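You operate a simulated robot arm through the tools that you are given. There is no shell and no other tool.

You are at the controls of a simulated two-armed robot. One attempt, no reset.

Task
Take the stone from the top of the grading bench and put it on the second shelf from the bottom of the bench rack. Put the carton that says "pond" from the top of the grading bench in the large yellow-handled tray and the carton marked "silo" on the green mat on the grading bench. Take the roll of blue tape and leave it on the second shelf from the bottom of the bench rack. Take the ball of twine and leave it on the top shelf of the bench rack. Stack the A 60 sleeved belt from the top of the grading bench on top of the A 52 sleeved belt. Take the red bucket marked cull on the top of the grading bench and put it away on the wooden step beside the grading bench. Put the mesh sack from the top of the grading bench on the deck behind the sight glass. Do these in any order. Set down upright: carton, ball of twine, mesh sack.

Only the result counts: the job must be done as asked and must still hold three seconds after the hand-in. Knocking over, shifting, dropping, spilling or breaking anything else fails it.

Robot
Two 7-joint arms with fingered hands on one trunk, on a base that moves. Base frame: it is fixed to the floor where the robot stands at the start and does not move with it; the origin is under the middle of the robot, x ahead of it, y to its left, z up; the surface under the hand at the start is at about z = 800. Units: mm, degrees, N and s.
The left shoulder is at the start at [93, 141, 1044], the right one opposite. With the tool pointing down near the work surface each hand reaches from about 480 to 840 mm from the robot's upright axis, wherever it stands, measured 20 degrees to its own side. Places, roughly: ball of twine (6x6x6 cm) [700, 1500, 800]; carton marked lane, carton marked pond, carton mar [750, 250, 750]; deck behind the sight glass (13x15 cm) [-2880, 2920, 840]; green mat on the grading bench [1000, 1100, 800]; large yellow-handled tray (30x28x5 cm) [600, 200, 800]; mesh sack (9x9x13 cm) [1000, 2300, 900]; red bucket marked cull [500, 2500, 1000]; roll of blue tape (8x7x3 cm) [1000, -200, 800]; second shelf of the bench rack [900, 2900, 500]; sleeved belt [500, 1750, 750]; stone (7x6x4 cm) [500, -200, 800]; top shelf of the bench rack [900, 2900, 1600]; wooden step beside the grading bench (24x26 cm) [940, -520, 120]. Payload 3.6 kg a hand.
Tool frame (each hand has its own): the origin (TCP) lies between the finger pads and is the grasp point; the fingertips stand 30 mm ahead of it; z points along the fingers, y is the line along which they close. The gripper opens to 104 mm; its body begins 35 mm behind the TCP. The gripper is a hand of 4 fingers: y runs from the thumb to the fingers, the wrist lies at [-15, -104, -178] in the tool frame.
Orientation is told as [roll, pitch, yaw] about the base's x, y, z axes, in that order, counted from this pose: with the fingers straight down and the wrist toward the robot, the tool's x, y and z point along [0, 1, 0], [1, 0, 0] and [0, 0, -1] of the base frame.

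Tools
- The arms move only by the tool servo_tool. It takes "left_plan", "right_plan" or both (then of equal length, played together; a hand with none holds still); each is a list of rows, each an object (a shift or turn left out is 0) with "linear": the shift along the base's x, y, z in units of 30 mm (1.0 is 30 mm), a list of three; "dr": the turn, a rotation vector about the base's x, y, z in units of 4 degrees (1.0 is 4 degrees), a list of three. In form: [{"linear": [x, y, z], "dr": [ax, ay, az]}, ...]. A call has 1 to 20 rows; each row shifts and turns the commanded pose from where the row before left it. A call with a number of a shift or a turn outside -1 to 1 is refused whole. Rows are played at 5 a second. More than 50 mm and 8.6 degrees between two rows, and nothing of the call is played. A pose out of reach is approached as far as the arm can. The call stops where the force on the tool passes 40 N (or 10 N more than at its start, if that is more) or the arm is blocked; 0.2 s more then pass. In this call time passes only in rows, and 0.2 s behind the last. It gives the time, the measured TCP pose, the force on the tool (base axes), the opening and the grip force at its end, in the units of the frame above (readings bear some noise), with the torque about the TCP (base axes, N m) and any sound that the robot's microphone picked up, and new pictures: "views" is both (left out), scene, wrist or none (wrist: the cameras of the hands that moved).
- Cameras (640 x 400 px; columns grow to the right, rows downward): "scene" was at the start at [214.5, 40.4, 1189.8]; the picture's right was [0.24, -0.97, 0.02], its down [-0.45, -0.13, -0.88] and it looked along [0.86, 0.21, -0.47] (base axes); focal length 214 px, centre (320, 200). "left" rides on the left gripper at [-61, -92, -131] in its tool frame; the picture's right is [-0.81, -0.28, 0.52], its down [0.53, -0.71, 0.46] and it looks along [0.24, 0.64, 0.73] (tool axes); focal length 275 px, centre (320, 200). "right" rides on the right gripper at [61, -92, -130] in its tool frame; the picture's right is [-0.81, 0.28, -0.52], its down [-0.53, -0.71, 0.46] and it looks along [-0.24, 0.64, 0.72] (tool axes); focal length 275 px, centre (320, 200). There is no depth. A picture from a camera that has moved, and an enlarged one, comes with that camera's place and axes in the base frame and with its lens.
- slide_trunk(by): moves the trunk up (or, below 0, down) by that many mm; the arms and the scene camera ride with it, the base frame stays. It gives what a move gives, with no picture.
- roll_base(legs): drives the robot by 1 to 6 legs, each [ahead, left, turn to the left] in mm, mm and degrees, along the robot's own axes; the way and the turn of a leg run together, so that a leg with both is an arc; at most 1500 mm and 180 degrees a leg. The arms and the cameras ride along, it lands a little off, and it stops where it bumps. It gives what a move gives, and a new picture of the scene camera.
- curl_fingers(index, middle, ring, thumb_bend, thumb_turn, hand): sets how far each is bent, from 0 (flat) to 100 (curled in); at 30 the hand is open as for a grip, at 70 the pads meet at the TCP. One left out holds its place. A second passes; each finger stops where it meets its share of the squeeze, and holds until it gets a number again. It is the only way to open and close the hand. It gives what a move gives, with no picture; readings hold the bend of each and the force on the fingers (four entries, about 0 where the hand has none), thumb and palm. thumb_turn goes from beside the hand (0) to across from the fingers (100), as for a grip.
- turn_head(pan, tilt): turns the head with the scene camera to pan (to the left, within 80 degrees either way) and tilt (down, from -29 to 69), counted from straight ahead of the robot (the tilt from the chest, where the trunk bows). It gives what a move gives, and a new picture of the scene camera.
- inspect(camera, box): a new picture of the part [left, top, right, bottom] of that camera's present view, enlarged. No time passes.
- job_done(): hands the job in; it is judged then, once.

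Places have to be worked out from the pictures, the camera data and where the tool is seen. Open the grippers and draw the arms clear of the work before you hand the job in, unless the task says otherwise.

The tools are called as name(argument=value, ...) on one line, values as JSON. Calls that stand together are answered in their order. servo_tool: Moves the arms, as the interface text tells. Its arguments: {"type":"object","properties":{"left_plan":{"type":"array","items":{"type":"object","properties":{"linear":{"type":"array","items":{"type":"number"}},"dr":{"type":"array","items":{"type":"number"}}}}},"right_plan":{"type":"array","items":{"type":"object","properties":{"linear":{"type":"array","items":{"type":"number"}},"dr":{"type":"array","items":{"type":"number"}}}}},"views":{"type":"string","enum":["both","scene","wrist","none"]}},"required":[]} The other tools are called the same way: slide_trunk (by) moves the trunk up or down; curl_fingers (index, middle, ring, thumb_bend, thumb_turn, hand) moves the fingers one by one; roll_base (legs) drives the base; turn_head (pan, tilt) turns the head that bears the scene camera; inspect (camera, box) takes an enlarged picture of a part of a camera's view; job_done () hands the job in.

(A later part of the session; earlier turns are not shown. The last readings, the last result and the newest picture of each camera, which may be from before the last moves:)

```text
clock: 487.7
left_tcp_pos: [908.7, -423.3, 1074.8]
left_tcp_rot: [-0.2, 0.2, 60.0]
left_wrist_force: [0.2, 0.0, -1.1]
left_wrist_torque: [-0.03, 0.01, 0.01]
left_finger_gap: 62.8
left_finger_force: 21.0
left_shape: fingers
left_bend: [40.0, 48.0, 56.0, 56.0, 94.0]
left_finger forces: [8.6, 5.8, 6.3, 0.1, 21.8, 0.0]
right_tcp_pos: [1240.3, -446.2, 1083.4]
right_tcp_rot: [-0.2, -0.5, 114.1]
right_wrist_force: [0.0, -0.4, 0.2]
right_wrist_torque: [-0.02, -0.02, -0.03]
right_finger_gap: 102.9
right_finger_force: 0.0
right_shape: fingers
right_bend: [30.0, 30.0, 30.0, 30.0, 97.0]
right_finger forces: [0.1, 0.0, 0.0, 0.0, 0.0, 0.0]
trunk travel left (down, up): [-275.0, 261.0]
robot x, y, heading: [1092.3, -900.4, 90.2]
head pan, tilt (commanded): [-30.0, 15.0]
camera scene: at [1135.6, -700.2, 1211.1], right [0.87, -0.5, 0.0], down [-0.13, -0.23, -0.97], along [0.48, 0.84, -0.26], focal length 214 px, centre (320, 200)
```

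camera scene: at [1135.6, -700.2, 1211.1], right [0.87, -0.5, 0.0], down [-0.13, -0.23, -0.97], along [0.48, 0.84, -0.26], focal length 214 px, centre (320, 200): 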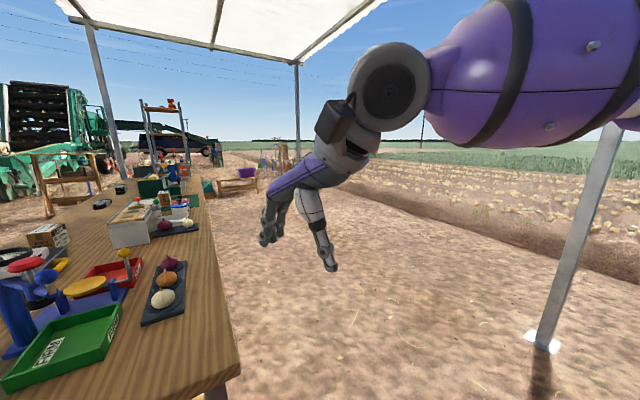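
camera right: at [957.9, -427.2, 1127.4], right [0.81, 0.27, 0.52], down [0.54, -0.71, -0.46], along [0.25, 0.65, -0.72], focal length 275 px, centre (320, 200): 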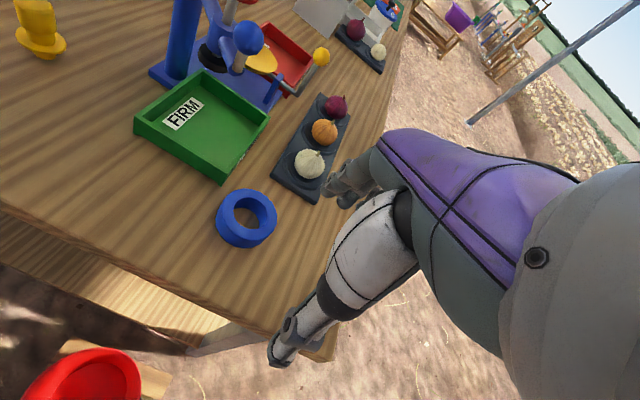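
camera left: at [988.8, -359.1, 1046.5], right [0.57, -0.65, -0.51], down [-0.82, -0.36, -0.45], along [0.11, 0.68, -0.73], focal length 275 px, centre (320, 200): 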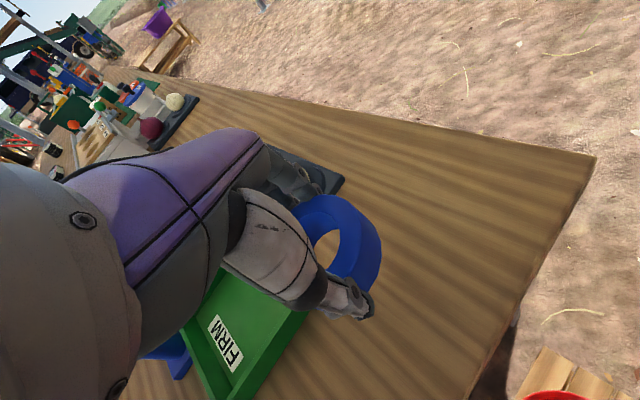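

The strip behind the bench is free (poles only at x≈2830). I move to x≈1790 and drive ahead along it.

roll_base(legs=[[0, -700, 0], [1400, 0, 0]])

turn_head(pan=10, tilt=15)

```text
clock: 501.0
left_tcp_pos: [1628.4, 987.3, 1072.7]
left_tcp_rot: [-0.2, 0.2, 59.7]
left_wrist_force: [1.1, -0.2, -0.4]
left_wrist_torque: [-0.01, 0.03, 0.01]
left_finger_gap: 62.7
left_finger_force: 21.3
left_shape: fingers
left_bend: [40.0, 48.0, 56.0, 56.0, 94.0]
left_finger forces: [8.5, 5.8, 6.3, 0.0, 21.7, 0.0]
right_tcp_pos: [1961.5, 960.5, 1082.9]
right_tcp_rot: [-0.2, -0.6, 113.7]
right_wrist_force: [0.7, -0.6, -0.3]
right_wrist_torque: [0.0, -0.01, 0.02]
right_finger_gap: 103.0
right_finger_force: 0.0
right_shape: fingers
right_bend: [30.0, 30.0, 30.0, 30.0, 97.0]
right_finger forces: [0.0, 0.1, 0.0, 0.0, 0.0, 0.0]
trunk travel left (down, up): [-275.0, 261.0]
robot x, y, heading: [1809.1, 506.6, 89.9]
head pan, tilt (commanded): [-30.0, 15.0]
camera scene: at [1853.6, 708.8, 1211.1], right [0.86, -0.5, 0.0], down [-0.13, -0.22, -0.97], along [0.49, 0.83, -0.26], focal length 214 px, centre (320, 200)
```

scene: 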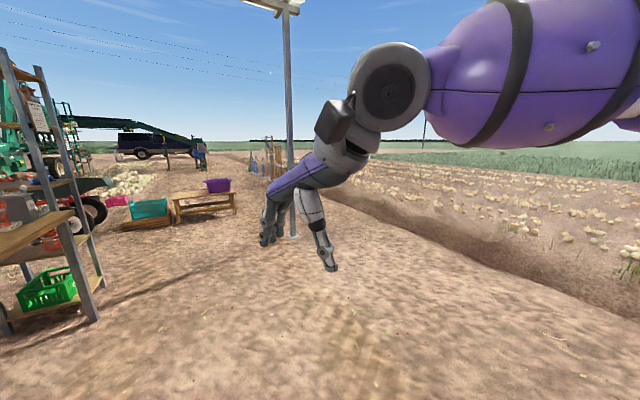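

```text
clock: 502.1
left_tcp_pos: [1629.1, 985.8, 1073.3]
left_tcp_rot: [-0.2, 0.2, 59.7]
left_wrist_force: [0.1, -0.3, -1.7]
left_wrist_torque: [-0.01, 0.01, 0.04]
left_finger_gap: 62.7
left_finger_force: 20.7
left_shape: fingers
left_bend: [40.0, 48.0, 56.0, 56.0, 94.0]
left_finger forces: [8.6, 5.8, 6.3, 0.0, 21.6, 0.1]
right_tcp_pos: [1961.3, 962.0, 1083.9]
right_tcp_rot: [-0.1, -0.5, 113.6]
right_wrist_force: [0.5, -0.2, 0.0]
right_wrist_torque: [-0.02, 0.03, 0.03]
right_finger_gap: 103.0
right_finger_force: 0.1
right_shape: fingers
right_bend: [30.0, 30.0, 30.0, 30.0, 97.0]
right_finger forces: [0.1, 0.0, 0.0, 0.0, 0.0, 0.1]
trunk travel left (down, up): [-275.0, 261.0]
robot x, y, heading: [1807.2, 505.3, 89.7]
head pan, tilt (commanded): [10.0, 15.0]
camera scene: at [1790.8, 720.1, 1211.2], right [0.99, 0.17, 0.0], down [0.04, -0.26, -0.97], along [-0.16, 0.95, -0.26], focal length 214 px, centre (320, 200)
```

scene: 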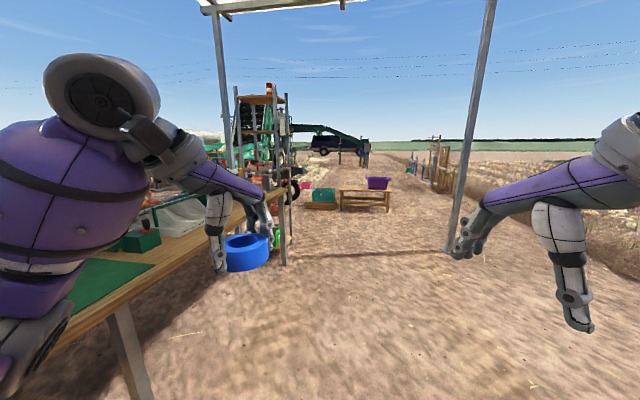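

Clear ahead. I continue to y≈3180 and turn to face the rack's back side (heading 180°).

roll_base(legs=[[1340, 0, 0], [1330, 0, 0], [0, 0, 90]])

turn_head(pan=10, tilt=20)

```text
clock: 518.8
left_tcp_pos: [1328.8, 2951.1, 1072.7]
left_tcp_rot: [-0.2, 0.2, 152.2]
left_wrist_force: [0.0, 1.3, -1.5]
left_wrist_torque: [0.02, 0.04, 0.0]
left_finger_gap: 62.3
left_finger_force: 20.4
left_shape: fingers
left_bend: [40.0, 48.0, 56.0, 56.0, 94.0]
left_finger forces: [8.5, 5.9, 6.5, 0.1, 20.8, 0.0]
right_tcp_pos: [1338.5, 3282.4, 1083.9]
right_tcp_rot: [-0.2, -0.5, -153.9]
right_wrist_force: [-0.3, -0.2, 0.3]
right_wrist_torque: [0.01, 0.03, -0.02]
right_finger_gap: 102.8
right_finger_force: 0.0
right_shape: fingers
right_bend: [30.0, 30.0, 30.0, 30.0, 97.0]
right_finger forces: [0.1, 0.0, 0.0, 0.1, 0.0, 0.1]
trunk travel left (down, up): [-275.0, 261.0]
robot x, y, heading: [1801.2, 3149.5, -177.6]
head pan, tilt (commanded): [10.0, 15.0]
camera scene: at [1586.8, 3123.5, 1211.1], right [-0.21, 0.98, 0.0], down [0.25, 0.05, -0.97], along [-0.94, -0.2, -0.26], focal length 214 px, centre (320, 200)
```

scene: 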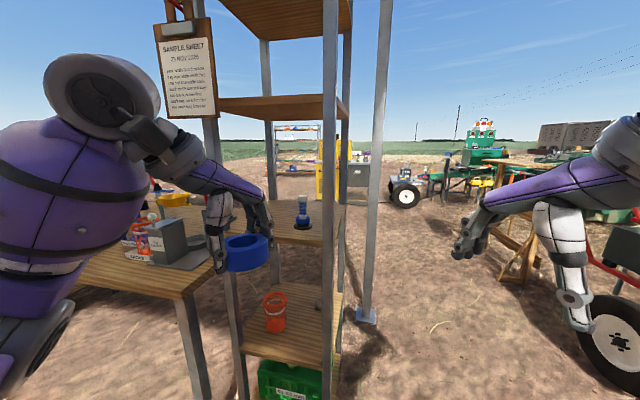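

```text
clock: 519.5
left_tcp_pos: [1328.7, 2951.9, 1073.4]
left_tcp_rot: [-0.1, 0.3, 152.2]
left_wrist_force: [0.3, 0.2, -0.4]
left_wrist_torque: [0.0, 0.0, -0.01]
left_finger_gap: 62.1
left_finger_force: 20.9
left_shape: fingers
left_bend: [40.0, 48.0, 56.0, 56.0, 94.0]
left_finger forces: [8.4, 5.8, 6.7, 0.0, 20.7, 0.0]
right_tcp_pos: [1338.7, 3283.5, 1084.6]
right_tcp_rot: [-0.2, -0.5, -153.8]
right_wrist_force: [0.5, -0.4, 0.2]
right_wrist_torque: [-0.01, -0.05, 0.03]
right_finger_gap: 102.8
right_finger_force: 0.0
right_shape: fingers
right_bend: [30.0, 30.0, 30.0, 30.0, 97.0]
right_finger forces: [0.0, 0.0, 0.0, 0.1, 0.0, 0.1]
trunk travel left (down, up): [-275.0, 261.0]
robot x, y, heading: [1801.1, 3150.8, -178.0]
head pan, tilt (commanded): [10.0, 20.0]
camera scene: at [1587.1, 3123.6, 1203.0], right [-0.21, 0.98, 0.0], down [0.33, 0.07, -0.94], along [-0.92, -0.2, -0.34], focal length 214 px, centre (320, 200)
```

scene: 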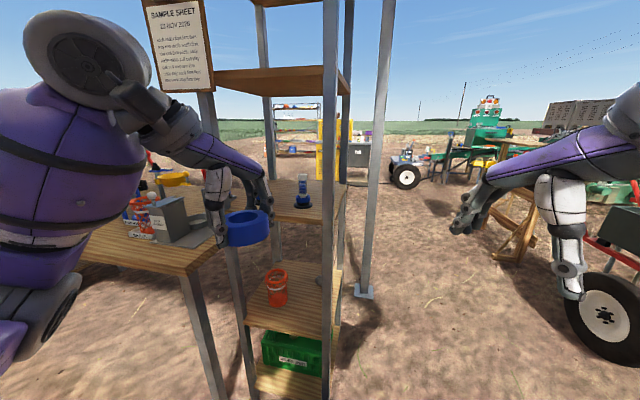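

I'm facing the rack's back; the basket stands at about [946,2790] and the free spot for the tape is about [975,2930]. I square up, move in 150 mm and lower the trunk.

roll_base(legs=[[0, 0, -2], [150, 0, 0]])

slide_trunk(by=-265)

turn_head(pan=15, tilt=30)

```text
clock: 521.2
left_tcp_pos: [1174.9, 2967.1, 1073.4]
left_tcp_rot: [-0.2, 0.3, 150.2]
left_wrist_force: [0.2, 0.6, -0.4]
left_wrist_torque: [0.01, -0.02, -0.01]
left_finger_gap: 62.1
left_finger_force: 20.9
left_shape: fingers
left_bend: [40.0, 48.0, 56.0, 56.0, 94.0]
left_finger forces: [8.5, 5.9, 6.7, 0.0, 20.7, 0.1]
right_tcp_pos: [1196.0, 3298.6, 1083.1]
right_tcp_rot: [-0.1, -0.5, -155.8]
right_wrist_force: [0.0, 0.0, 0.1]
right_wrist_torque: [-0.01, -0.02, -0.02]
right_finger_gap: 102.9
right_finger_force: 0.0
right_shape: fingers
right_bend: [30.0, 30.0, 30.0, 30.0, 97.0]
right_finger forces: [0.0, 0.0, 0.0, 0.1, 0.0, 0.0]
trunk travel left (down, up): [-275.0, 261.0]
robot x, y, heading: [1657.1, 3148.2, -179.8]
head pan, tilt (commanded): [10.0, 20.0]
camera scene: at [1438.5, 3130.4, 1202.8], right [-0.18, 0.98, 0.0], down [0.34, 0.06, -0.94], along [-0.92, -0.17, -0.34], focal length 214 px, centre (320, 200)
```

scene: 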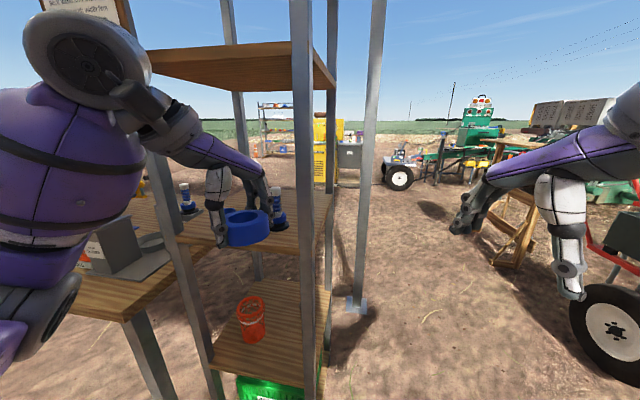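

```text
clock: 523.9
left_tcp_pos: [1175.7, 2967.8, 808.0]
left_tcp_rot: [-0.2, 0.2, 150.2]
left_wrist_force: [0.1, 0.0, -0.6]
left_wrist_torque: [0.03, 0.0, -0.02]
left_finger_gap: 62.2
left_finger_force: 20.8
left_shape: fingers
left_bend: [40.0, 48.0, 56.0, 56.0, 94.0]
left_finger forces: [8.5, 5.8, 6.8, 0.1, 20.6, 0.1]
right_tcp_pos: [1196.9, 3298.8, 818.5]
right_tcp_rot: [-0.2, -0.5, -155.8]
right_wrist_force: [0.7, -0.4, -0.1]
right_wrist_torque: [-0.01, -0.02, -0.01]
right_finger_gap: 102.7
right_finger_force: 0.0
right_shape: fingers
right_bend: [30.0, 30.0, 30.0, 30.0, 97.0]
right_finger forces: [0.0, 0.0, 0.1, 0.0, 0.1, 0.1]
trunk travel left (down, up): [-10.0, 526.0]
robot x, y, heading: [1655.4, 3150.5, -179.8]
head pan, tilt (commanded): [10.0, 20.0]
```

```text
clock: 524.7
left_tcp_pos: [1176.3, 2967.5, 809.1]
left_tcp_rot: [-0.1, 0.1, 150.2]
left_wrist_force: [0.7, -0.4, -0.8]
left_wrist_torque: [-0.01, 0.03, -0.03]
left_finger_gap: 62.4
left_finger_force: 20.6
left_shape: fingers
left_bend: [40.0, 48.0, 56.0, 56.0, 94.0]
left_finger forces: [8.4, 5.8, 6.8, 0.0, 20.5, 0.1]
right_tcp_pos: [1197.6, 3299.1, 817.1]
right_tcp_rot: [-0.2, -0.4, -155.8]
right_wrist_force: [0.0, -0.2, 0.5]
right_wrist_torque: [0.01, 0.0, 0.03]
right_finger_gap: 103.0
right_finger_force: 0.2
right_shape: fingers
right_bend: [30.0, 30.0, 30.0, 30.0, 97.0]
right_finger forces: [0.1, 0.0, 0.1, 0.1, 0.0, 0.0]
trunk travel left (down, up): [-10.0, 526.0]
robot x, y, heading: [1653.9, 3149.0, -179.9]
head pan, tilt (commanded): [15.0, 30.0]
camera scene: at [1360.7, 3122.8, 911.1], right [-0.26, 0.96, 0.0], down [0.48, 0.13, -0.87], along [-0.84, -0.23, -0.5], focal length 214 px, centre (320, 200)
```

scene: 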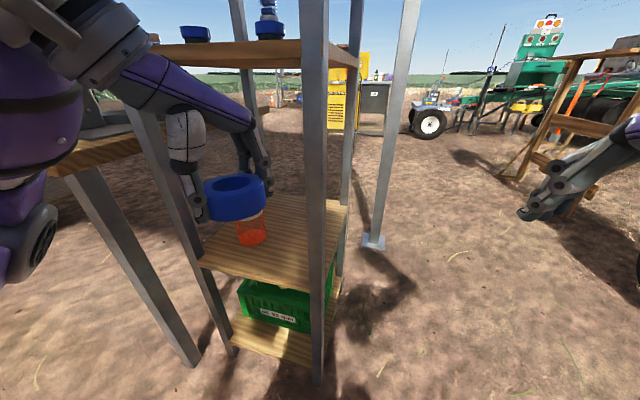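

Left hand with the tape is in front of the opening. I lower it to shelf height outside the rack first.

servo_tool(left_plan=[{"linear": [0, -0.1, -0.8]}, {"linear": [0, -0.1, -0.9]}, {"linear": [0, -0.1, -0.9]}, {"linear": [0, -0.1, -0.9]}, {"linear": [0, -0.1, -0.9]}, {"linear": [0, -0.1, -0.9]}, {"linear": [0, -0.1, -0.9]}, {"linear": [0, -0.1, -0.9]}], views="both")

```text
clock: 526.5
left_tcp_pos: [1176.1, 2945.2, 596.8]
left_tcp_rot: [-0.2, 0.2, 150.3]
left_wrist_force: [-0.5, 0.0, -0.8]
left_wrist_torque: [-0.03, -0.02, 0.0]
left_finger_gap: 61.6
left_finger_force: 21.0
left_shape: fingers
left_bend: [40.0, 48.0, 57.0, 57.0, 94.0]
left_finger forces: [8.3, 5.9, 6.9, 0.0, 20.3, 0.1]
right_tcp_pos: [1197.1, 3298.3, 818.7]
right_tcp_rot: [-0.2, -0.5, -155.8]
right_wrist_force: [-0.4, -0.1, -0.5]
right_wrist_torque: [-0.02, -0.04, -0.01]
right_finger_gap: 102.6
right_finger_force: 0.0
right_shape: fingers
right_bend: [30.0, 30.0, 30.0, 30.0, 97.0]
right_finger forces: [0.0, 0.0, 0.1, 0.0, 0.0, 0.0]
trunk travel left (down, up): [-10.0, 526.0]
robot x, y, heading: [1657.3, 3152.1, -179.9]
head pan, tilt (commanded): [15.0, 30.0]
camera scene: at [1360.7, 3122.8, 911.0], right [-0.26, 0.96, 0.0], down [0.48, 0.13, -0.87], along [-0.84, -0.23, -0.5], focal length 214 px, centre (320, 200)
camera left: at [1285.6, 2953.3, 727.2], right [0.64, 0.57, -0.51], down [0.36, -0.82, -0.45], along [-0.68, 0.11, -0.73], focal length 275 px, centre (320, 200)
```

scene: 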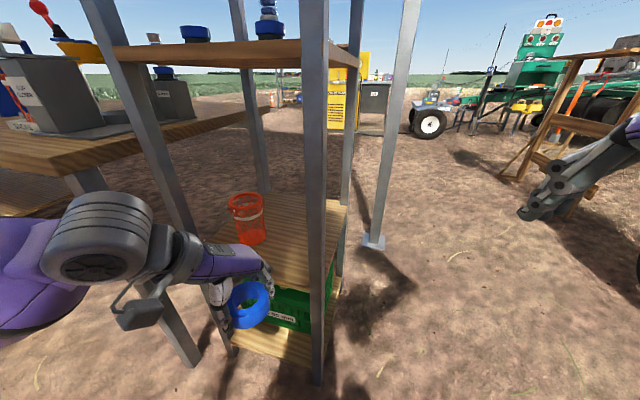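
left: 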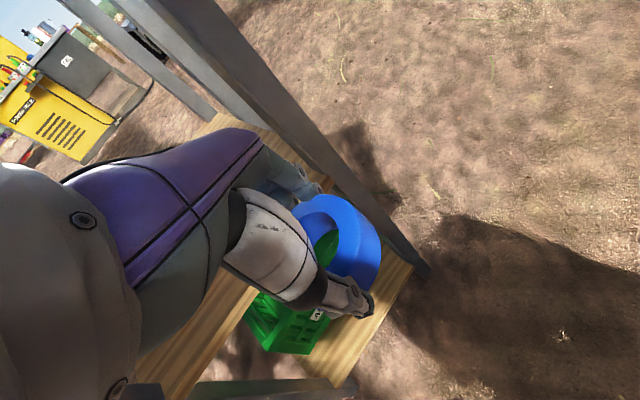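

I shift slightly away from the post and go in, in two stages, watching for contact.

servo_tool(left_plan=[{"linear": [-0.5, -0.3, 0]}, {"linear": [-0.9, -0.3, 0]}, {"linear": [-0.9, -0.2, -0.1]}, {"linear": [-0.9, 0, -0.1]}], views="both")

```text
clock: 527.5
left_tcp_pos: [1080.3, 2919.3, 589.1]
left_tcp_rot: [0.0, 0.2, 150.2]
left_wrist_force: [-0.5, 0.4, -1.0]
left_wrist_torque: [0.0, 0.02, 0.01]
left_finger_gap: 61.7
left_finger_force: 21.0
left_shape: fingers
left_bend: [40.0, 48.0, 57.0, 57.0, 94.0]
left_finger forces: [8.5, 5.9, 6.9, 0.1, 20.3, 0.0]
right_tcp_pos: [1196.8, 3299.5, 819.7]
right_tcp_rot: [-0.2, -0.5, -155.8]
right_wrist_force: [0.0, 0.4, 0.3]
right_wrist_torque: [0.0, 0.0, 0.02]
right_finger_gap: 102.7
right_finger_force: 0.1
right_shape: fingers
right_bend: [30.0, 30.0, 30.0, 30.0, 97.0]
right_finger forces: [0.0, 0.1, 0.0, 0.1, 0.0, 0.0]
trunk travel left (down, up): [-10.0, 526.0]
robot x, y, heading: [1653.6, 3150.0, -179.8]
head pan, tilt (commanded): [15.0, 30.0]
camera scene: at [1360.6, 3122.8, 911.0], right [-0.26, 0.96, 0.0], down [0.48, 0.13, -0.87], along [-0.84, -0.23, -0.5], focal length 214 px, centre (320, 200)
camera left: at [1188.9, 2927.9, 721.0], right [0.64, 0.57, -0.51], down [0.36, -0.82, -0.45], along [-0.68, 0.11, -0.73], focal length 275 px, centre (320, 200)
```

scene: 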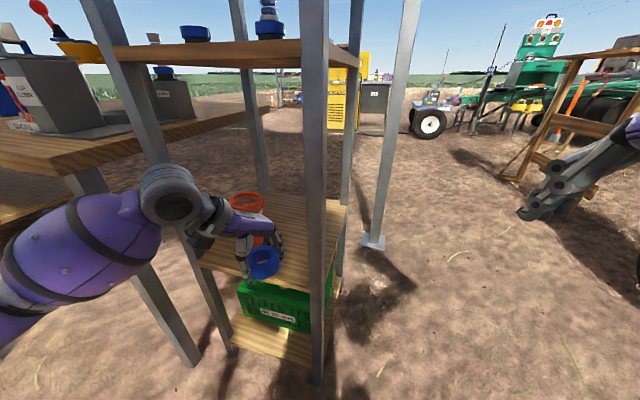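
left: 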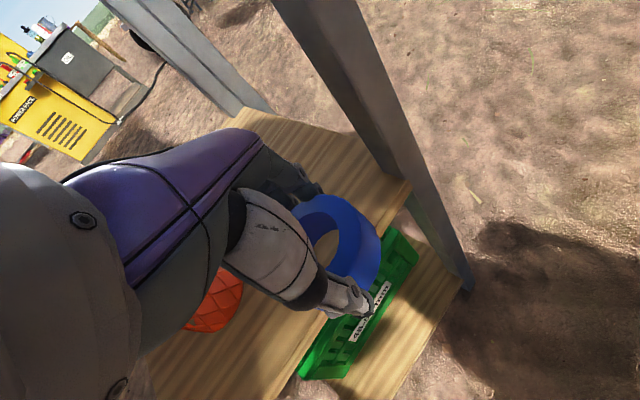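

Clear so far. I continue 105 mm further in and start lowering.

servo_tool(left_plan=[{"linear": [-0.9, 0, -0.1]}, {"linear": [-0.9, 0, -0.1]}, {"linear": [-0.9, 0, -0.2]}, {"linear": [-0.8, 0, -0.3]}], views="both")

```text
clock: 528.5
left_tcp_pos: [974.8, 2919.4, 568.8]
left_tcp_rot: [-0.1, 0.2, 150.3]
left_wrist_force: [-0.4, 0.2, -0.1]
left_wrist_torque: [-0.01, -0.02, 0.02]
left_finger_gap: 61.8
left_finger_force: 20.6
left_shape: fingers
left_bend: [40.0, 48.0, 57.0, 57.0, 94.0]
left_finger forces: [8.4, 5.9, 6.9, 0.0, 20.2, 0.0]
right_tcp_pos: [1196.1, 3299.4, 819.2]
right_tcp_rot: [-0.2, -0.4, -155.8]
right_wrist_force: [0.1, -0.2, 0.4]
right_wrist_torque: [-0.03, -0.01, 0.03]
right_finger_gap: 102.9
right_finger_force: 0.0
right_shape: fingers
right_bend: [30.0, 30.0, 30.0, 30.0, 97.0]
right_finger forces: [0.0, 0.0, 0.0, 0.1, 0.0, 0.1]
trunk travel left (down, up): [-10.0, 526.0]
robot x, y, heading: [1654.2, 3146.6, -180.0]
head pan, tilt (commanded): [15.0, 30.0]
camera scene: at [1360.6, 3122.8, 911.0], right [-0.26, 0.96, 0.0], down [0.48, 0.13, -0.87], along [-0.84, -0.23, -0.5], focal length 214 px, centre (320, 200)
camera left: at [1083.1, 2927.8, 700.0], right [0.64, 0.57, -0.51], down [0.36, -0.82, -0.45], along [-0.68, 0.11, -0.73], focal length 275 px, centre (320, 200)
```

scene: 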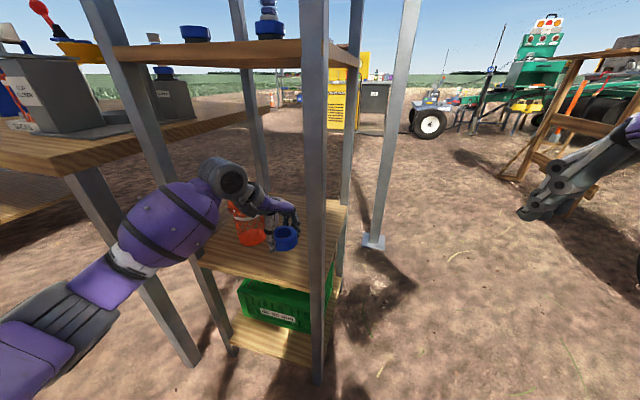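
left: 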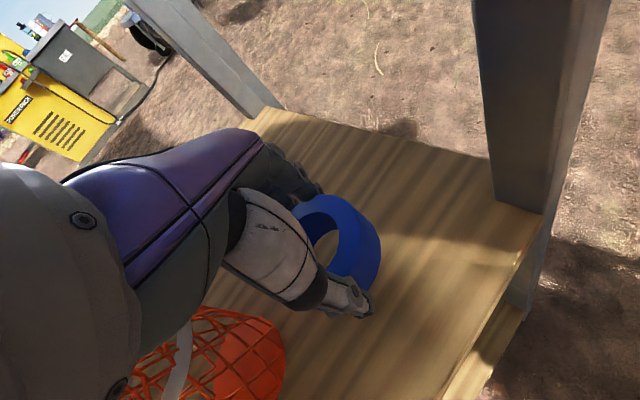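

Over the shelf with clearance. I lower in small steps to contact (expected TCP z≈532).

servo_tool(left_plan=[{"linear": [0, 0, -0.5]}, {"linear": [0, 0, -0.4]}, {"linear": [0, 0, -0.2]}], views="none")

servo_tool(left_plan=[{"linear": [0, 0, -0.1]}, {"linear": [0, 0, -0.1]}], views="none")

```text
clock: 529.3
left_tcp_pos: [973.1, 2917.5, 536.4]
left_tcp_rot: [-0.2, 0.2, 150.2]
left_wrist_force: [-0.1, 0.4, 0.0]
left_wrist_torque: [0.02, 0.03, -0.03]
left_finger_gap: 62.0
left_finger_force: 21.6
left_shape: fingers
left_bend: [40.0, 48.0, 57.0, 57.0, 94.0]
left_finger forces: [8.3, 6.9, 7.0, 0.0, 20.3, 0.0]
right_tcp_pos: [1196.9, 3299.1, 819.4]
right_tcp_rot: [-0.2, -0.6, -155.8]
right_wrist_force: [0.1, 1.1, -0.7]
right_wrist_torque: [0.01, 0.02, -0.02]
right_finger_gap: 103.0
right_finger_force: 0.1
right_shape: fingers
right_bend: [30.0, 30.0, 30.0, 30.0, 97.0]
right_finger forces: [0.1, 0.0, 0.1, 0.1, 0.0, 0.0]
trunk travel left (down, up): [-10.0, 526.0]
robot x, y, heading: [1652.2, 3147.7, -179.6]
head pan, tilt (commanded): [15.0, 30.0]
```

```text
clock: 529.9
left_tcp_pos: [974.5, 2917.1, 533.4]
left_tcp_rot: [0.1, -0.5, 150.2]
left_wrist_force: [1.1, -1.2, 24.0]
left_wrist_torque: [0.11, 0.87, 0.05]
left_finger_gap: 61.7
left_finger_force: 32.5
left_shape: fingers
left_bend: [40.0, 47.0, 57.0, 57.0, 94.0]
left_finger forces: [8.0, 26.0, 7.6, 0.1, 22.4, 0.0]
right_tcp_pos: [1198.2, 3299.4, 820.6]
right_tcp_rot: [-0.1, -0.7, -155.8]
right_wrist_force: [0.0, -0.1, -0.2]
right_wrist_torque: [-0.03, 0.01, -0.05]
right_finger_gap: 102.9
right_finger_force: 0.0
right_shape: fingers
right_bend: [30.0, 30.0, 30.0, 30.0, 97.0]
right_finger forces: [0.0, 0.1, 0.0, 0.1, 0.0, 0.2]
trunk travel left (down, up): [-10.0, 526.0]
robot x, y, heading: [1656.5, 3151.2, -179.5]
head pan, tilt (commanded): [15.0, 30.0]
```

It touches (24 N). I ease up 2 mm, open the hand and lift out.

servo_tool(left_plan=[{"linear": [0, 0, 0.1]}], views="none")

curl_fingers(hand="left", index=30, middle=30, ring=30, thumb_bend=30)

servo_tool(left_plan=[{"linear": [0, 0, 0.4]}, {"linear": [0, 0, 0.8]}, {"linear": [0, 0, 0.7]}], views="both")

```text
clock: 530.3
left_tcp_pos: [973.5, 2919.3, 534.6]
left_tcp_rot: [0.0, 0.0, 150.0]
left_wrist_force: [-4.3, -1.0, 20.4]
left_wrist_torque: [0.15, 0.97, 0.03]
left_finger_gap: 61.7
left_finger_force: 31.1
left_shape: fingers
left_bend: [40.0, 46.0, 57.0, 57.0, 94.0]
left_finger forces: [8.9, 23.4, 8.3, 0.0, 20.6, 0.1]
right_tcp_pos: [1198.9, 3300.2, 818.9]
right_tcp_rot: [-0.2, -0.6, -155.8]
right_wrist_force: [0.3, 0.5, -0.4]
right_wrist_torque: [0.0, 0.02, 0.02]
right_finger_gap: 102.7
right_finger_force: 0.0
right_shape: fingers
right_bend: [30.0, 30.0, 30.0, 30.0, 97.0]
right_finger forces: [0.0, 0.1, 0.0, 0.0, 0.0, 0.0]
trunk travel left (down, up): [-10.0, 526.0]
robot x, y, heading: [1655.2, 3151.5, -179.6]
head pan, tilt (commanded): [15.0, 30.0]
```

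```text
clock: 531.3
left_tcp_pos: [975.7, 2919.7, 530.3]
left_tcp_rot: [-0.2, 0.4, 150.2]
left_wrist_force: [0.5, -0.3, 0.1]
left_wrist_torque: [-0.05, 0.02, 0.01]
left_finger_gap: 102.7
left_finger_force: 0.0
left_shape: fingers
left_bend: [30.0, 30.0, 30.0, 30.0, 97.0]
left_finger forces: [0.1, 0.0, 0.0, 0.0, 0.1, 0.0]
right_tcp_pos: [1197.0, 3299.1, 817.5]
right_tcp_rot: [-0.2, -0.4, -155.8]
right_wrist_force: [0.2, -0.4, 0.0]
right_wrist_torque: [0.02, -0.01, -0.01]
right_finger_gap: 102.8
right_finger_force: 0.0
right_shape: fingers
right_bend: [30.0, 30.0, 30.0, 30.0, 97.0]
right_finger forces: [0.1, 0.0, 0.0, 0.0, 0.1, 0.1]
trunk travel left (down, up): [-10.0, 526.0]
robot x, y, heading: [1649.9, 3146.1, -179.6]
head pan, tilt (commanded): [15.0, 30.0]
```

```text
clock: 532.1
left_tcp_pos: [974.2, 2920.1, 589.1]
left_tcp_rot: [-0.2, 0.2, 150.2]
left_wrist_force: [-0.3, -0.4, -0.3]
left_wrist_torque: [0.02, 0.01, 0.0]
left_finger_gap: 102.6
left_finger_force: 0.1
left_shape: fingers
left_bend: [30.0, 30.0, 30.0, 30.0, 97.0]
left_finger forces: [0.0, 0.0, 0.1, 0.0, 0.0, 0.1]
right_tcp_pos: [1196.3, 3298.2, 818.7]
right_tcp_rot: [-0.1, -0.5, -155.8]
right_wrist_force: [-0.7, 0.3, 0.2]
right_wrist_torque: [-0.01, 0.01, 0.0]
right_finger_gap: 103.0
right_finger_force: 0.1
right_shape: fingers
right_bend: [30.0, 30.0, 30.0, 30.0, 97.0]
right_finger forces: [0.0, 0.0, 0.0, 0.0, 0.1, 0.1]
trunk travel left (down, up): [-10.0, 526.0]
robot x, y, heading: [1656.4, 3150.0, -179.8]
head pan, tilt (commanded): [15.0, 30.0]
camera scene: at [1360.8, 3122.8, 911.0], right [-0.26, 0.96, 0.0], down [0.48, 0.13, -0.87], along [-0.84, -0.23, -0.5], focal length 214 px, centre (320, 200)
camera left: at [1084.6, 2927.9, 720.0], right [0.64, 0.57, -0.51], down [0.36, -0.82, -0.45], along [-0.68, 0.11, -0.73], focal length 275 px, centre (320, 200)
```

scene: 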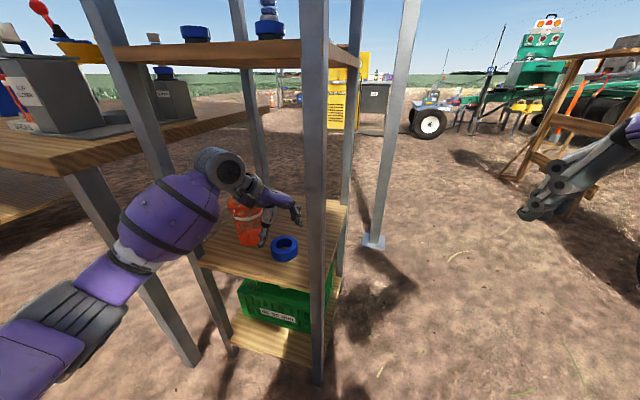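
left: 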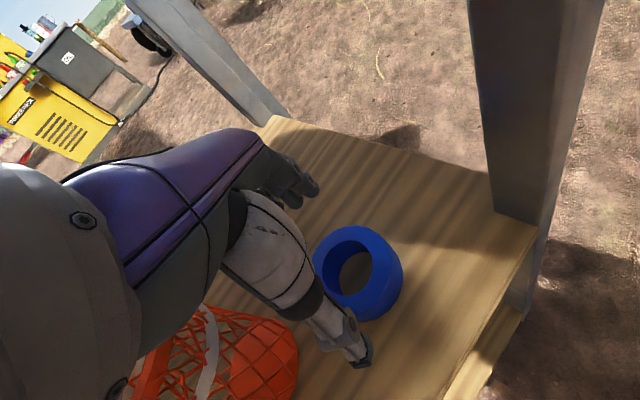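

The tape lies on the second shelf. I draw the left hand straight back out of the rack.

servo_tool(left_plan=[{"linear": [0.8, 0.1, 0.1]}, {"linear": [0.9, 0.1, 0.1]}, {"linear": [0.9, 0.1, 0.1]}, {"linear": [0.9, 0, 0.1]}, {"linear": [0.9, 0, 0.1]}, {"linear": [0.9, 0, 0.2]}, {"linear": [0.9, 0, 0.3]}], views="both")

inspect(camera="scene", box=[180, 160, 380, 340])

```text
clock: 533.7
left_tcp_pos: [1161.5, 2931.0, 621.5]
left_tcp_rot: [-0.2, 0.2, 150.2]
left_wrist_force: [1.2, -0.5, 1.0]
left_wrist_torque: [0.0, -0.04, 0.02]
left_finger_gap: 102.9
left_finger_force: 0.1
left_shape: fingers
left_bend: [30.0, 30.0, 30.0, 30.0, 97.0]
left_finger forces: [0.0, 0.0, 0.0, 0.1, 0.0, 0.0]
right_tcp_pos: [1197.2, 3299.4, 819.1]
right_tcp_rot: [-0.2, -0.5, -155.8]
right_wrist_force: [0.4, 0.1, 0.6]
right_wrist_torque: [0.0, -0.01, 0.01]
right_finger_gap: 103.0
right_finger_force: 0.0
right_shape: fingers
right_bend: [30.0, 30.0, 30.0, 30.0, 97.0]
right_finger forces: [0.0, 0.1, 0.0, 0.0, 0.0, 0.0]
trunk travel left (down, up): [-10.0, 526.0]
robot x, y, heading: [1658.1, 3149.6, -179.6]
head pan, tilt (commanded): [15.0, 30.0]
camera scene: at [1360.8, 3122.9, 911.1], right [-0.26, 0.96, 0.0], down [0.48, 0.13, -0.87], along [-0.84, -0.23, -0.5], focal length 214 px, centre (320, 200)
camera left: at [1270.8, 2938.5, 751.5], right [0.64, 0.57, -0.51], down [0.36, -0.82, -0.45], along [-0.68, 0.11, -0.73], focal length 275 px, centre (320, 200)
```

scene: 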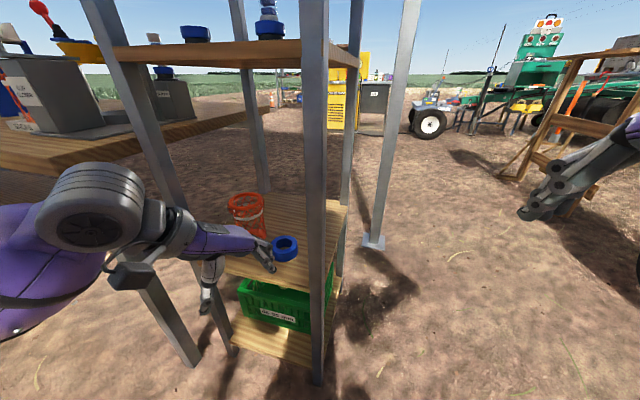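
left: 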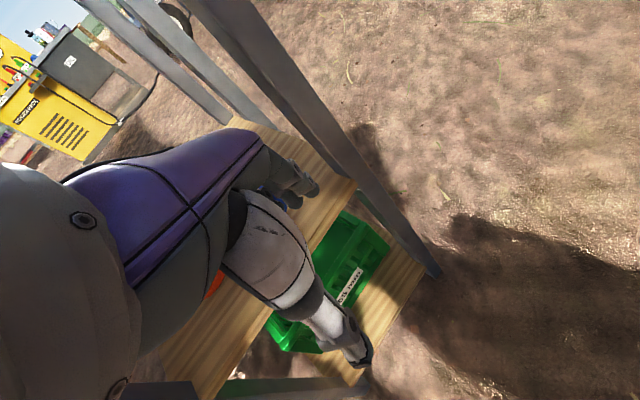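

```text
2.22 times, centred on (280, 250) of scene
camera zoom: at [1360.8, 3122.9, 911.1], right [-0.26, 0.96, 0.0], down [0.48, 0.13, -0.87], along [-0.84, -0.23, -0.5], focal length 477 px, centre (409, 89)
```

zoom: 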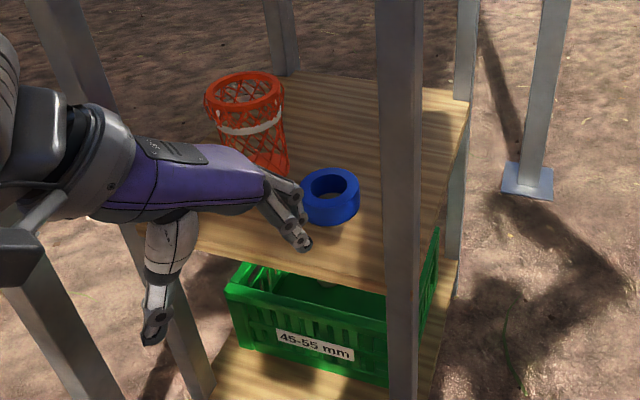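

Tape done. I raise the hand and trunk, back off a little, and move along the back of the bench to look at the mesh sack from behind.

servo_tool(left_plan=[{"linear": [0.3, 0, 0.8]}, {"linear": [0.3, 0, 0.9]}, {"linear": [0.2, 0, 0.9]}, {"linear": [0.1, 0, 0.9]}, {"linear": [0, 0, 0.9]}, {"linear": [0, 0, 0.9]}, {"linear": [0, 0, 0.9]}], views="none")

slide_trunk(by=265)

roll_base(legs=[[-120, 0, 0], [0, 700, 0]])

turn_head(pan=5, tilt=25)

```text
clock: 535.3
left_tcp_pos: [1187.6, 2928.8, 805.4]
left_tcp_rot: [-0.1, 0.2, 150.2]
left_wrist_force: [0.1, 0.0, -1.2]
left_wrist_torque: [0.0, 0.01, 0.01]
left_finger_gap: 102.9
left_finger_force: 0.1
left_shape: fingers
left_bend: [30.0, 30.0, 30.0, 30.0, 97.0]
left_finger forces: [0.0, 0.0, 0.0, 0.0, 0.1, 0.0]
right_tcp_pos: [1196.2, 3299.4, 818.8]
right_tcp_rot: [-0.1, -0.5, -155.8]
right_wrist_force: [0.2, 0.9, 0.4]
right_wrist_torque: [0.03, 0.0, 0.01]
right_finger_gap: 102.8
right_finger_force: 0.1
right_shape: fingers
right_bend: [30.0, 30.0, 30.0, 30.0, 97.0]
right_finger forces: [0.1, 0.1, 0.0, 0.0, 0.0, 0.1]
trunk travel left (down, up): [-10.0, 526.0]
robot x, y, heading: [1655.9, 3149.7, -179.7]
head pan, tilt (commanded): [15.0, 30.0]
```

```text
clock: 538.0
left_tcp_pos: [1187.9, 2928.2, 1070.1]
left_tcp_rot: [-0.1, 0.3, 150.1]
left_wrist_force: [0.3, 0.0, -0.3]
left_wrist_torque: [0.02, 0.0, 0.01]
left_finger_gap: 102.7
left_finger_force: 0.1
left_shape: fingers
left_bend: [30.0, 30.0, 30.0, 30.0, 97.0]
left_finger forces: [0.0, 0.0, 0.1, 0.1, 0.1, 0.0]
right_tcp_pos: [1196.7, 3299.1, 1082.9]
right_tcp_rot: [-0.2, -0.5, -155.9]
right_wrist_force: [-0.1, 0.4, 0.8]
right_wrist_torque: [0.01, 0.02, 0.02]
right_finger_gap: 102.9
right_finger_force: 0.0
right_shape: fingers
right_bend: [30.0, 30.0, 30.0, 30.0, 97.0]
right_finger forces: [0.0, 0.0, 0.0, 0.1, 0.1, 0.0]
trunk travel left (down, up): [-275.0, 261.0]
robot x, y, heading: [1659.6, 3147.0, -179.7]
head pan, tilt (commanded): [15.0, 30.0]
```

```text
clock: 545.4
left_tcp_pos: [1314.5, 2226.6, 1070.4]
left_tcp_rot: [-0.1, 0.2, 150.3]
left_wrist_force: [-0.4, 0.0, -0.6]
left_wrist_torque: [0.06, -0.01, -0.04]
left_finger_gap: 102.9
left_finger_force: 0.0
left_shape: fingers
left_bend: [30.0, 30.0, 30.0, 30.0, 97.0]
left_finger forces: [0.1, 0.0, 0.0, 0.0, 0.0, 0.0]
right_tcp_pos: [1323.9, 2598.2, 1084.0]
right_tcp_rot: [-0.1, -0.5, -155.7]
right_wrist_force: [0.1, -0.6, 0.3]
right_wrist_torque: [0.0, 0.0, 0.01]
right_finger_gap: 102.7
right_finger_force: 0.0
right_shape: fingers
right_bend: [30.0, 30.0, 30.0, 30.0, 97.0]
right_finger forces: [0.1, 0.0, 0.1, 0.0, 0.0, 0.0]
trunk travel left (down, up): [-275.0, 261.0]
robot x, y, heading: [1781.9, 2449.3, -179.6]
head pan, tilt (commanded): [15.0, 30.0]
camera scene: at [1570.2, 2422.5, 1187.0], right [-0.26, 0.96, 0.0], down [0.48, 0.13, -0.87], along [-0.84, -0.23, -0.5], focal length 214 px, centre (320, 200)
```

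scene: 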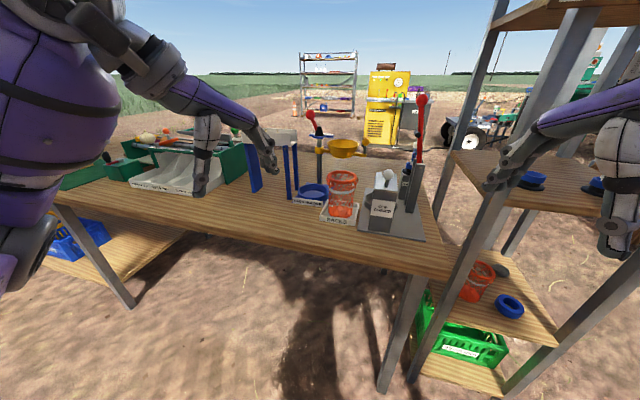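

```text
clock: 546.1
left_tcp_pos: [1313.7, 2226.9, 1070.1]
left_tcp_rot: [-0.1, 0.2, 150.3]
left_wrist_force: [0.3, -0.5, 0.1]
left_wrist_torque: [-0.06, 0.01, -0.05]
left_finger_gap: 102.8
left_finger_force: 0.0
left_shape: fingers
left_bend: [30.0, 30.0, 30.0, 30.0, 97.0]
left_finger forces: [0.1, 0.1, 0.0, 0.1, 0.0, 0.0]
right_tcp_pos: [1323.2, 2597.2, 1084.3]
right_tcp_rot: [-0.1, -0.5, -155.7]
right_wrist_force: [0.3, 0.0, 0.1]
right_wrist_torque: [0.0, 0.01, 0.0]
right_finger_gap: 103.1
right_finger_force: 0.1
right_shape: fingers
right_bend: [30.0, 30.0, 30.0, 30.0, 97.0]
right_finger forces: [0.1, 0.0, 0.0, 0.0, 0.0, 0.1]
trunk travel left (down, up): [-275.0, 261.0]
robot x, y, heading: [1779.4, 2447.1, -179.6]
head pan, tilt (commanded): [5.0, 25.0]
camera scene: at [1565.7, 2437.8, 1194.9], right [-0.09, 1.0, 0.0], down [0.42, 0.04, -0.91], along [-0.9, -0.09, -0.42], focal length 214 px, centre (320, 200)
```

scene: 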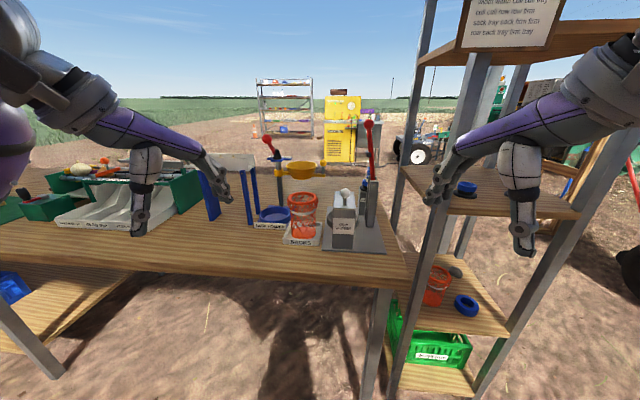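

From behind, the orange mesh sack stands free in its tray in front of the funnel; stone and tape are visible on the second shelf too. I zoom on the sack.

inspect(camera="scene", box=[230, 110, 400, 260])

inspect(camera="scene", box=[390, 170, 550, 340])

```text
2.67 times, centred on (315, 185) of scene
camera zoom: at [1565.7, 2437.8, 1194.9], right [-0.09, 1.0, 0.0], down [0.42, 0.04, -0.91], along [-0.9, -0.09, -0.42], focal length 572 px, centre (333, 240)
```

zoom: 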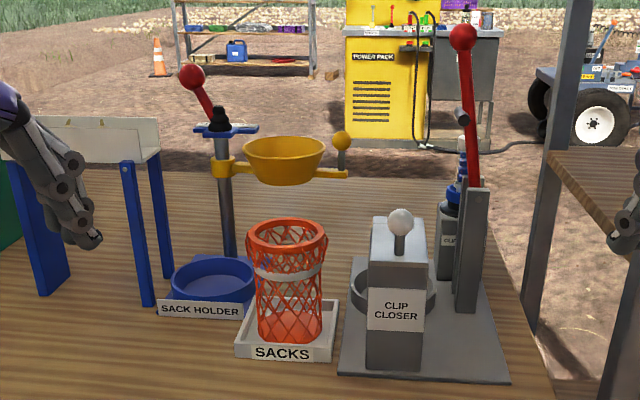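

```text
2.35 times, centred on (470, 255) of scene
camera zoom: at [1565.7, 2437.8, 1194.9], right [-0.09, 1.0, 0.0], down [0.42, 0.04, -0.91], along [-0.9, -0.09, -0.42], focal length 505 px, centre (-33, 71)
```

zoom: 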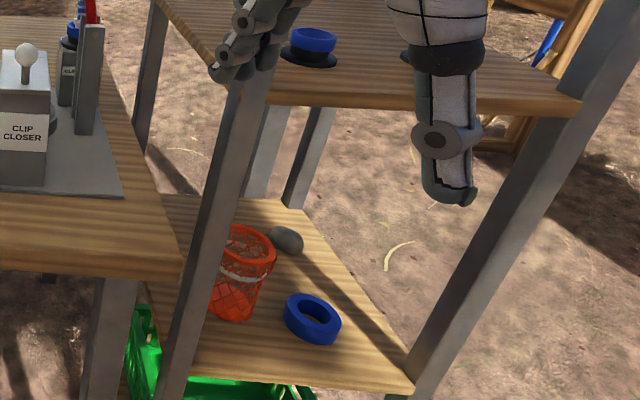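

Stone and tape are on the second shelf. The sack (rim ≈93 mm at z≈935) stands at about [995,2329] in the "SACKS" tray, with the funnel bowl well behind it. I move in 145 mm and check how far the left hand opens.

roll_base(legs=[[145, 0, 0]])

curl_fingers(hand="left", index=18, middle=18, ring=18, thumb_bend=18)

servo_tool(left_plan=[{"linear": [-0.4, 0.5, 0], "dr": [0, 0, 1]}, {"linear": [-0.5, 0.5, 0], "dr": [0, 0, 1]}, {"linear": [-0.6, 0.5, 0], "dr": [0, 0, 1]}, {"linear": [-0.7, 0.5, 0], "dr": [0, 0, 1]}, {"linear": [-0.7, 0.5, 0], "dr": [0, 0, 1]}, {"linear": [-0.7, 0.4, 0], "dr": [0, 0, 1]}, {"linear": [-0.7, 0.4, 0], "dr": [0, 0, 1]}], views="both")

```text
clock: 547.5
left_tcp_pos: [1169.7, 2227.4, 1070.8]
left_tcp_rot: [-0.1, 0.3, 150.2]
left_wrist_force: [-1.1, 0.5, -0.1]
left_wrist_torque: [0.0, -0.01, -0.01]
left_finger_gap: 102.9
left_finger_force: 0.1
left_shape: fingers
left_bend: [30.0, 30.0, 30.0, 30.0, 97.0]
left_finger forces: [0.0, 0.1, 0.1, 0.0, 0.0, 0.0]
right_tcp_pos: [1179.2, 2598.6, 1081.7]
right_tcp_rot: [-0.1, -0.4, -155.9]
right_wrist_force: [0.1, -0.4, -0.1]
right_wrist_torque: [0.0, 0.0, -0.01]
right_finger_gap: 103.0
right_finger_force: 0.0
right_shape: fingers
right_bend: [30.0, 30.0, 30.0, 30.0, 97.0]
right_finger forces: [0.0, 0.1, 0.0, 0.0, 0.1, 0.0]
trunk travel left (down, up): [-275.0, 261.0]
robot x, y, heading: [1638.3, 2446.8, -179.6]
head pan, tilt (commanded): [5.0, 25.0]
camera scene: at [1420.8, 2437.7, 1194.8], right [-0.09, 1.0, 0.0], down [0.42, 0.04, -0.91], along [-0.9, -0.08, -0.42], focal length 214 px, centre (320, 200)
```

scene: 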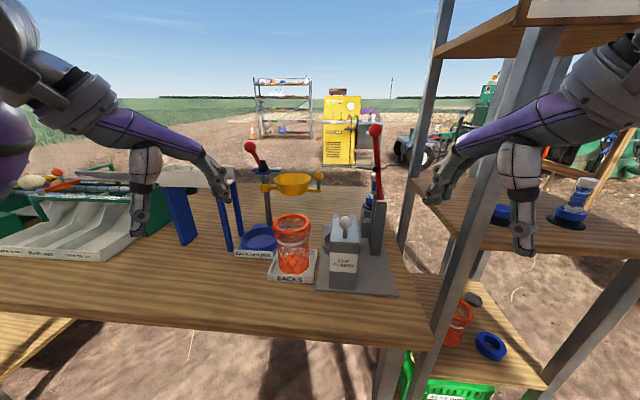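

```text
clock: 548.5
left_tcp_pos: [1170.2, 2227.4, 1070.4]
left_tcp_rot: [-0.1, 0.2, 150.0]
left_wrist_force: [0.2, 0.1, 0.4]
left_wrist_torque: [0.02, -0.01, -0.02]
left_finger_gap: 129.6
left_finger_force: 0.0
left_shape: fingers
left_bend: [18.0, 18.0, 18.0, 18.0, 97.0]
left_finger forces: [0.0, 0.0, 0.1, 0.1, 0.0, 0.0]
right_tcp_pos: [1179.4, 2598.7, 1084.1]
right_tcp_rot: [-0.2, -0.5, -155.8]
right_wrist_force: [0.3, 0.2, -0.3]
right_wrist_torque: [0.0, 0.02, 0.02]
right_finger_gap: 102.8
right_finger_force: 0.1
right_shape: fingers
right_bend: [30.0, 30.0, 30.0, 30.0, 97.0]
right_finger forces: [0.0, 0.1, 0.0, 0.0, 0.0, 0.0]
trunk travel left (down, up): [-275.0, 261.0]
robot x, y, heading: [1637.6, 2448.2, -179.6]
head pan, tilt (commanded): [5.0, 25.0]
```

```text
clock: 550.1
left_tcp_pos: [1041.1, 2326.4, 1071.5]
left_tcp_rot: [-0.1, 0.1, 178.3]
left_wrist_force: [-0.7, 0.4, -0.5]
left_wrist_torque: [0.01, 0.02, 0.01]
left_finger_gap: 129.5
left_finger_force: 0.0
left_shape: fingers
left_bend: [18.0, 18.0, 18.0, 18.0, 97.0]
left_finger forces: [0.0, 0.0, 0.1, 0.1, 0.1, 0.0]
right_tcp_pos: [1179.5, 2598.4, 1082.7]
right_tcp_rot: [-0.2, -0.5, -156.0]
right_wrist_force: [-0.4, 0.6, 0.5]
right_wrist_torque: [0.01, 0.01, 0.01]
right_finger_gap: 102.6
right_finger_force: 0.0
right_shape: fingers
right_bend: [30.0, 30.0, 30.0, 30.0, 97.0]
right_finger forces: [0.1, 0.1, 0.0, 0.1, 0.0, 0.0]
trunk travel left (down, up): [-275.0, 261.0]
robot x, y, heading: [1636.8, 2444.6, -180.1]
head pan, tilt (commanded): [5.0, 25.0]
camera scene: at [1421.4, 2438.2, 1194.9], right [-0.09, 1.0, 0.0], down [0.42, 0.04, -0.91], along [-0.9, -0.08, -0.42], focal length 214 px, centre (320, 200)
camera left: at [1133.5, 2385.7, 1202.9], right [0.3, 0.8, -0.52], down [0.7, -0.55, -0.45], along [-0.65, -0.22, -0.73], focal length 275 px, centre (320, 200)
```

scene: 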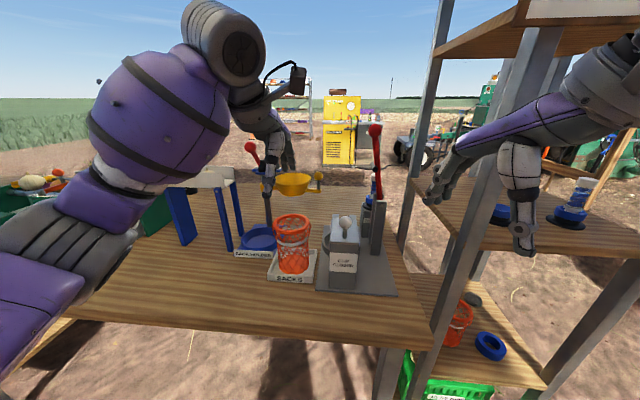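
left: 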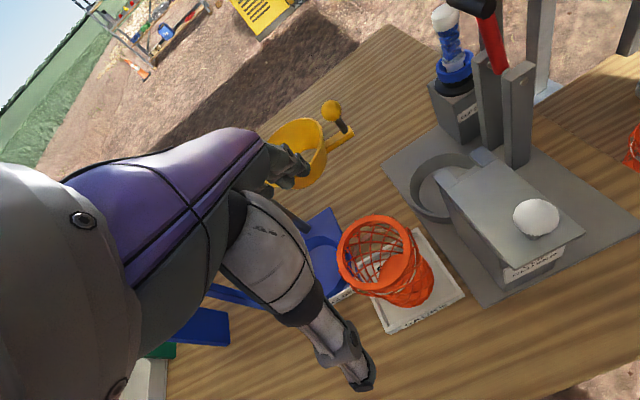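

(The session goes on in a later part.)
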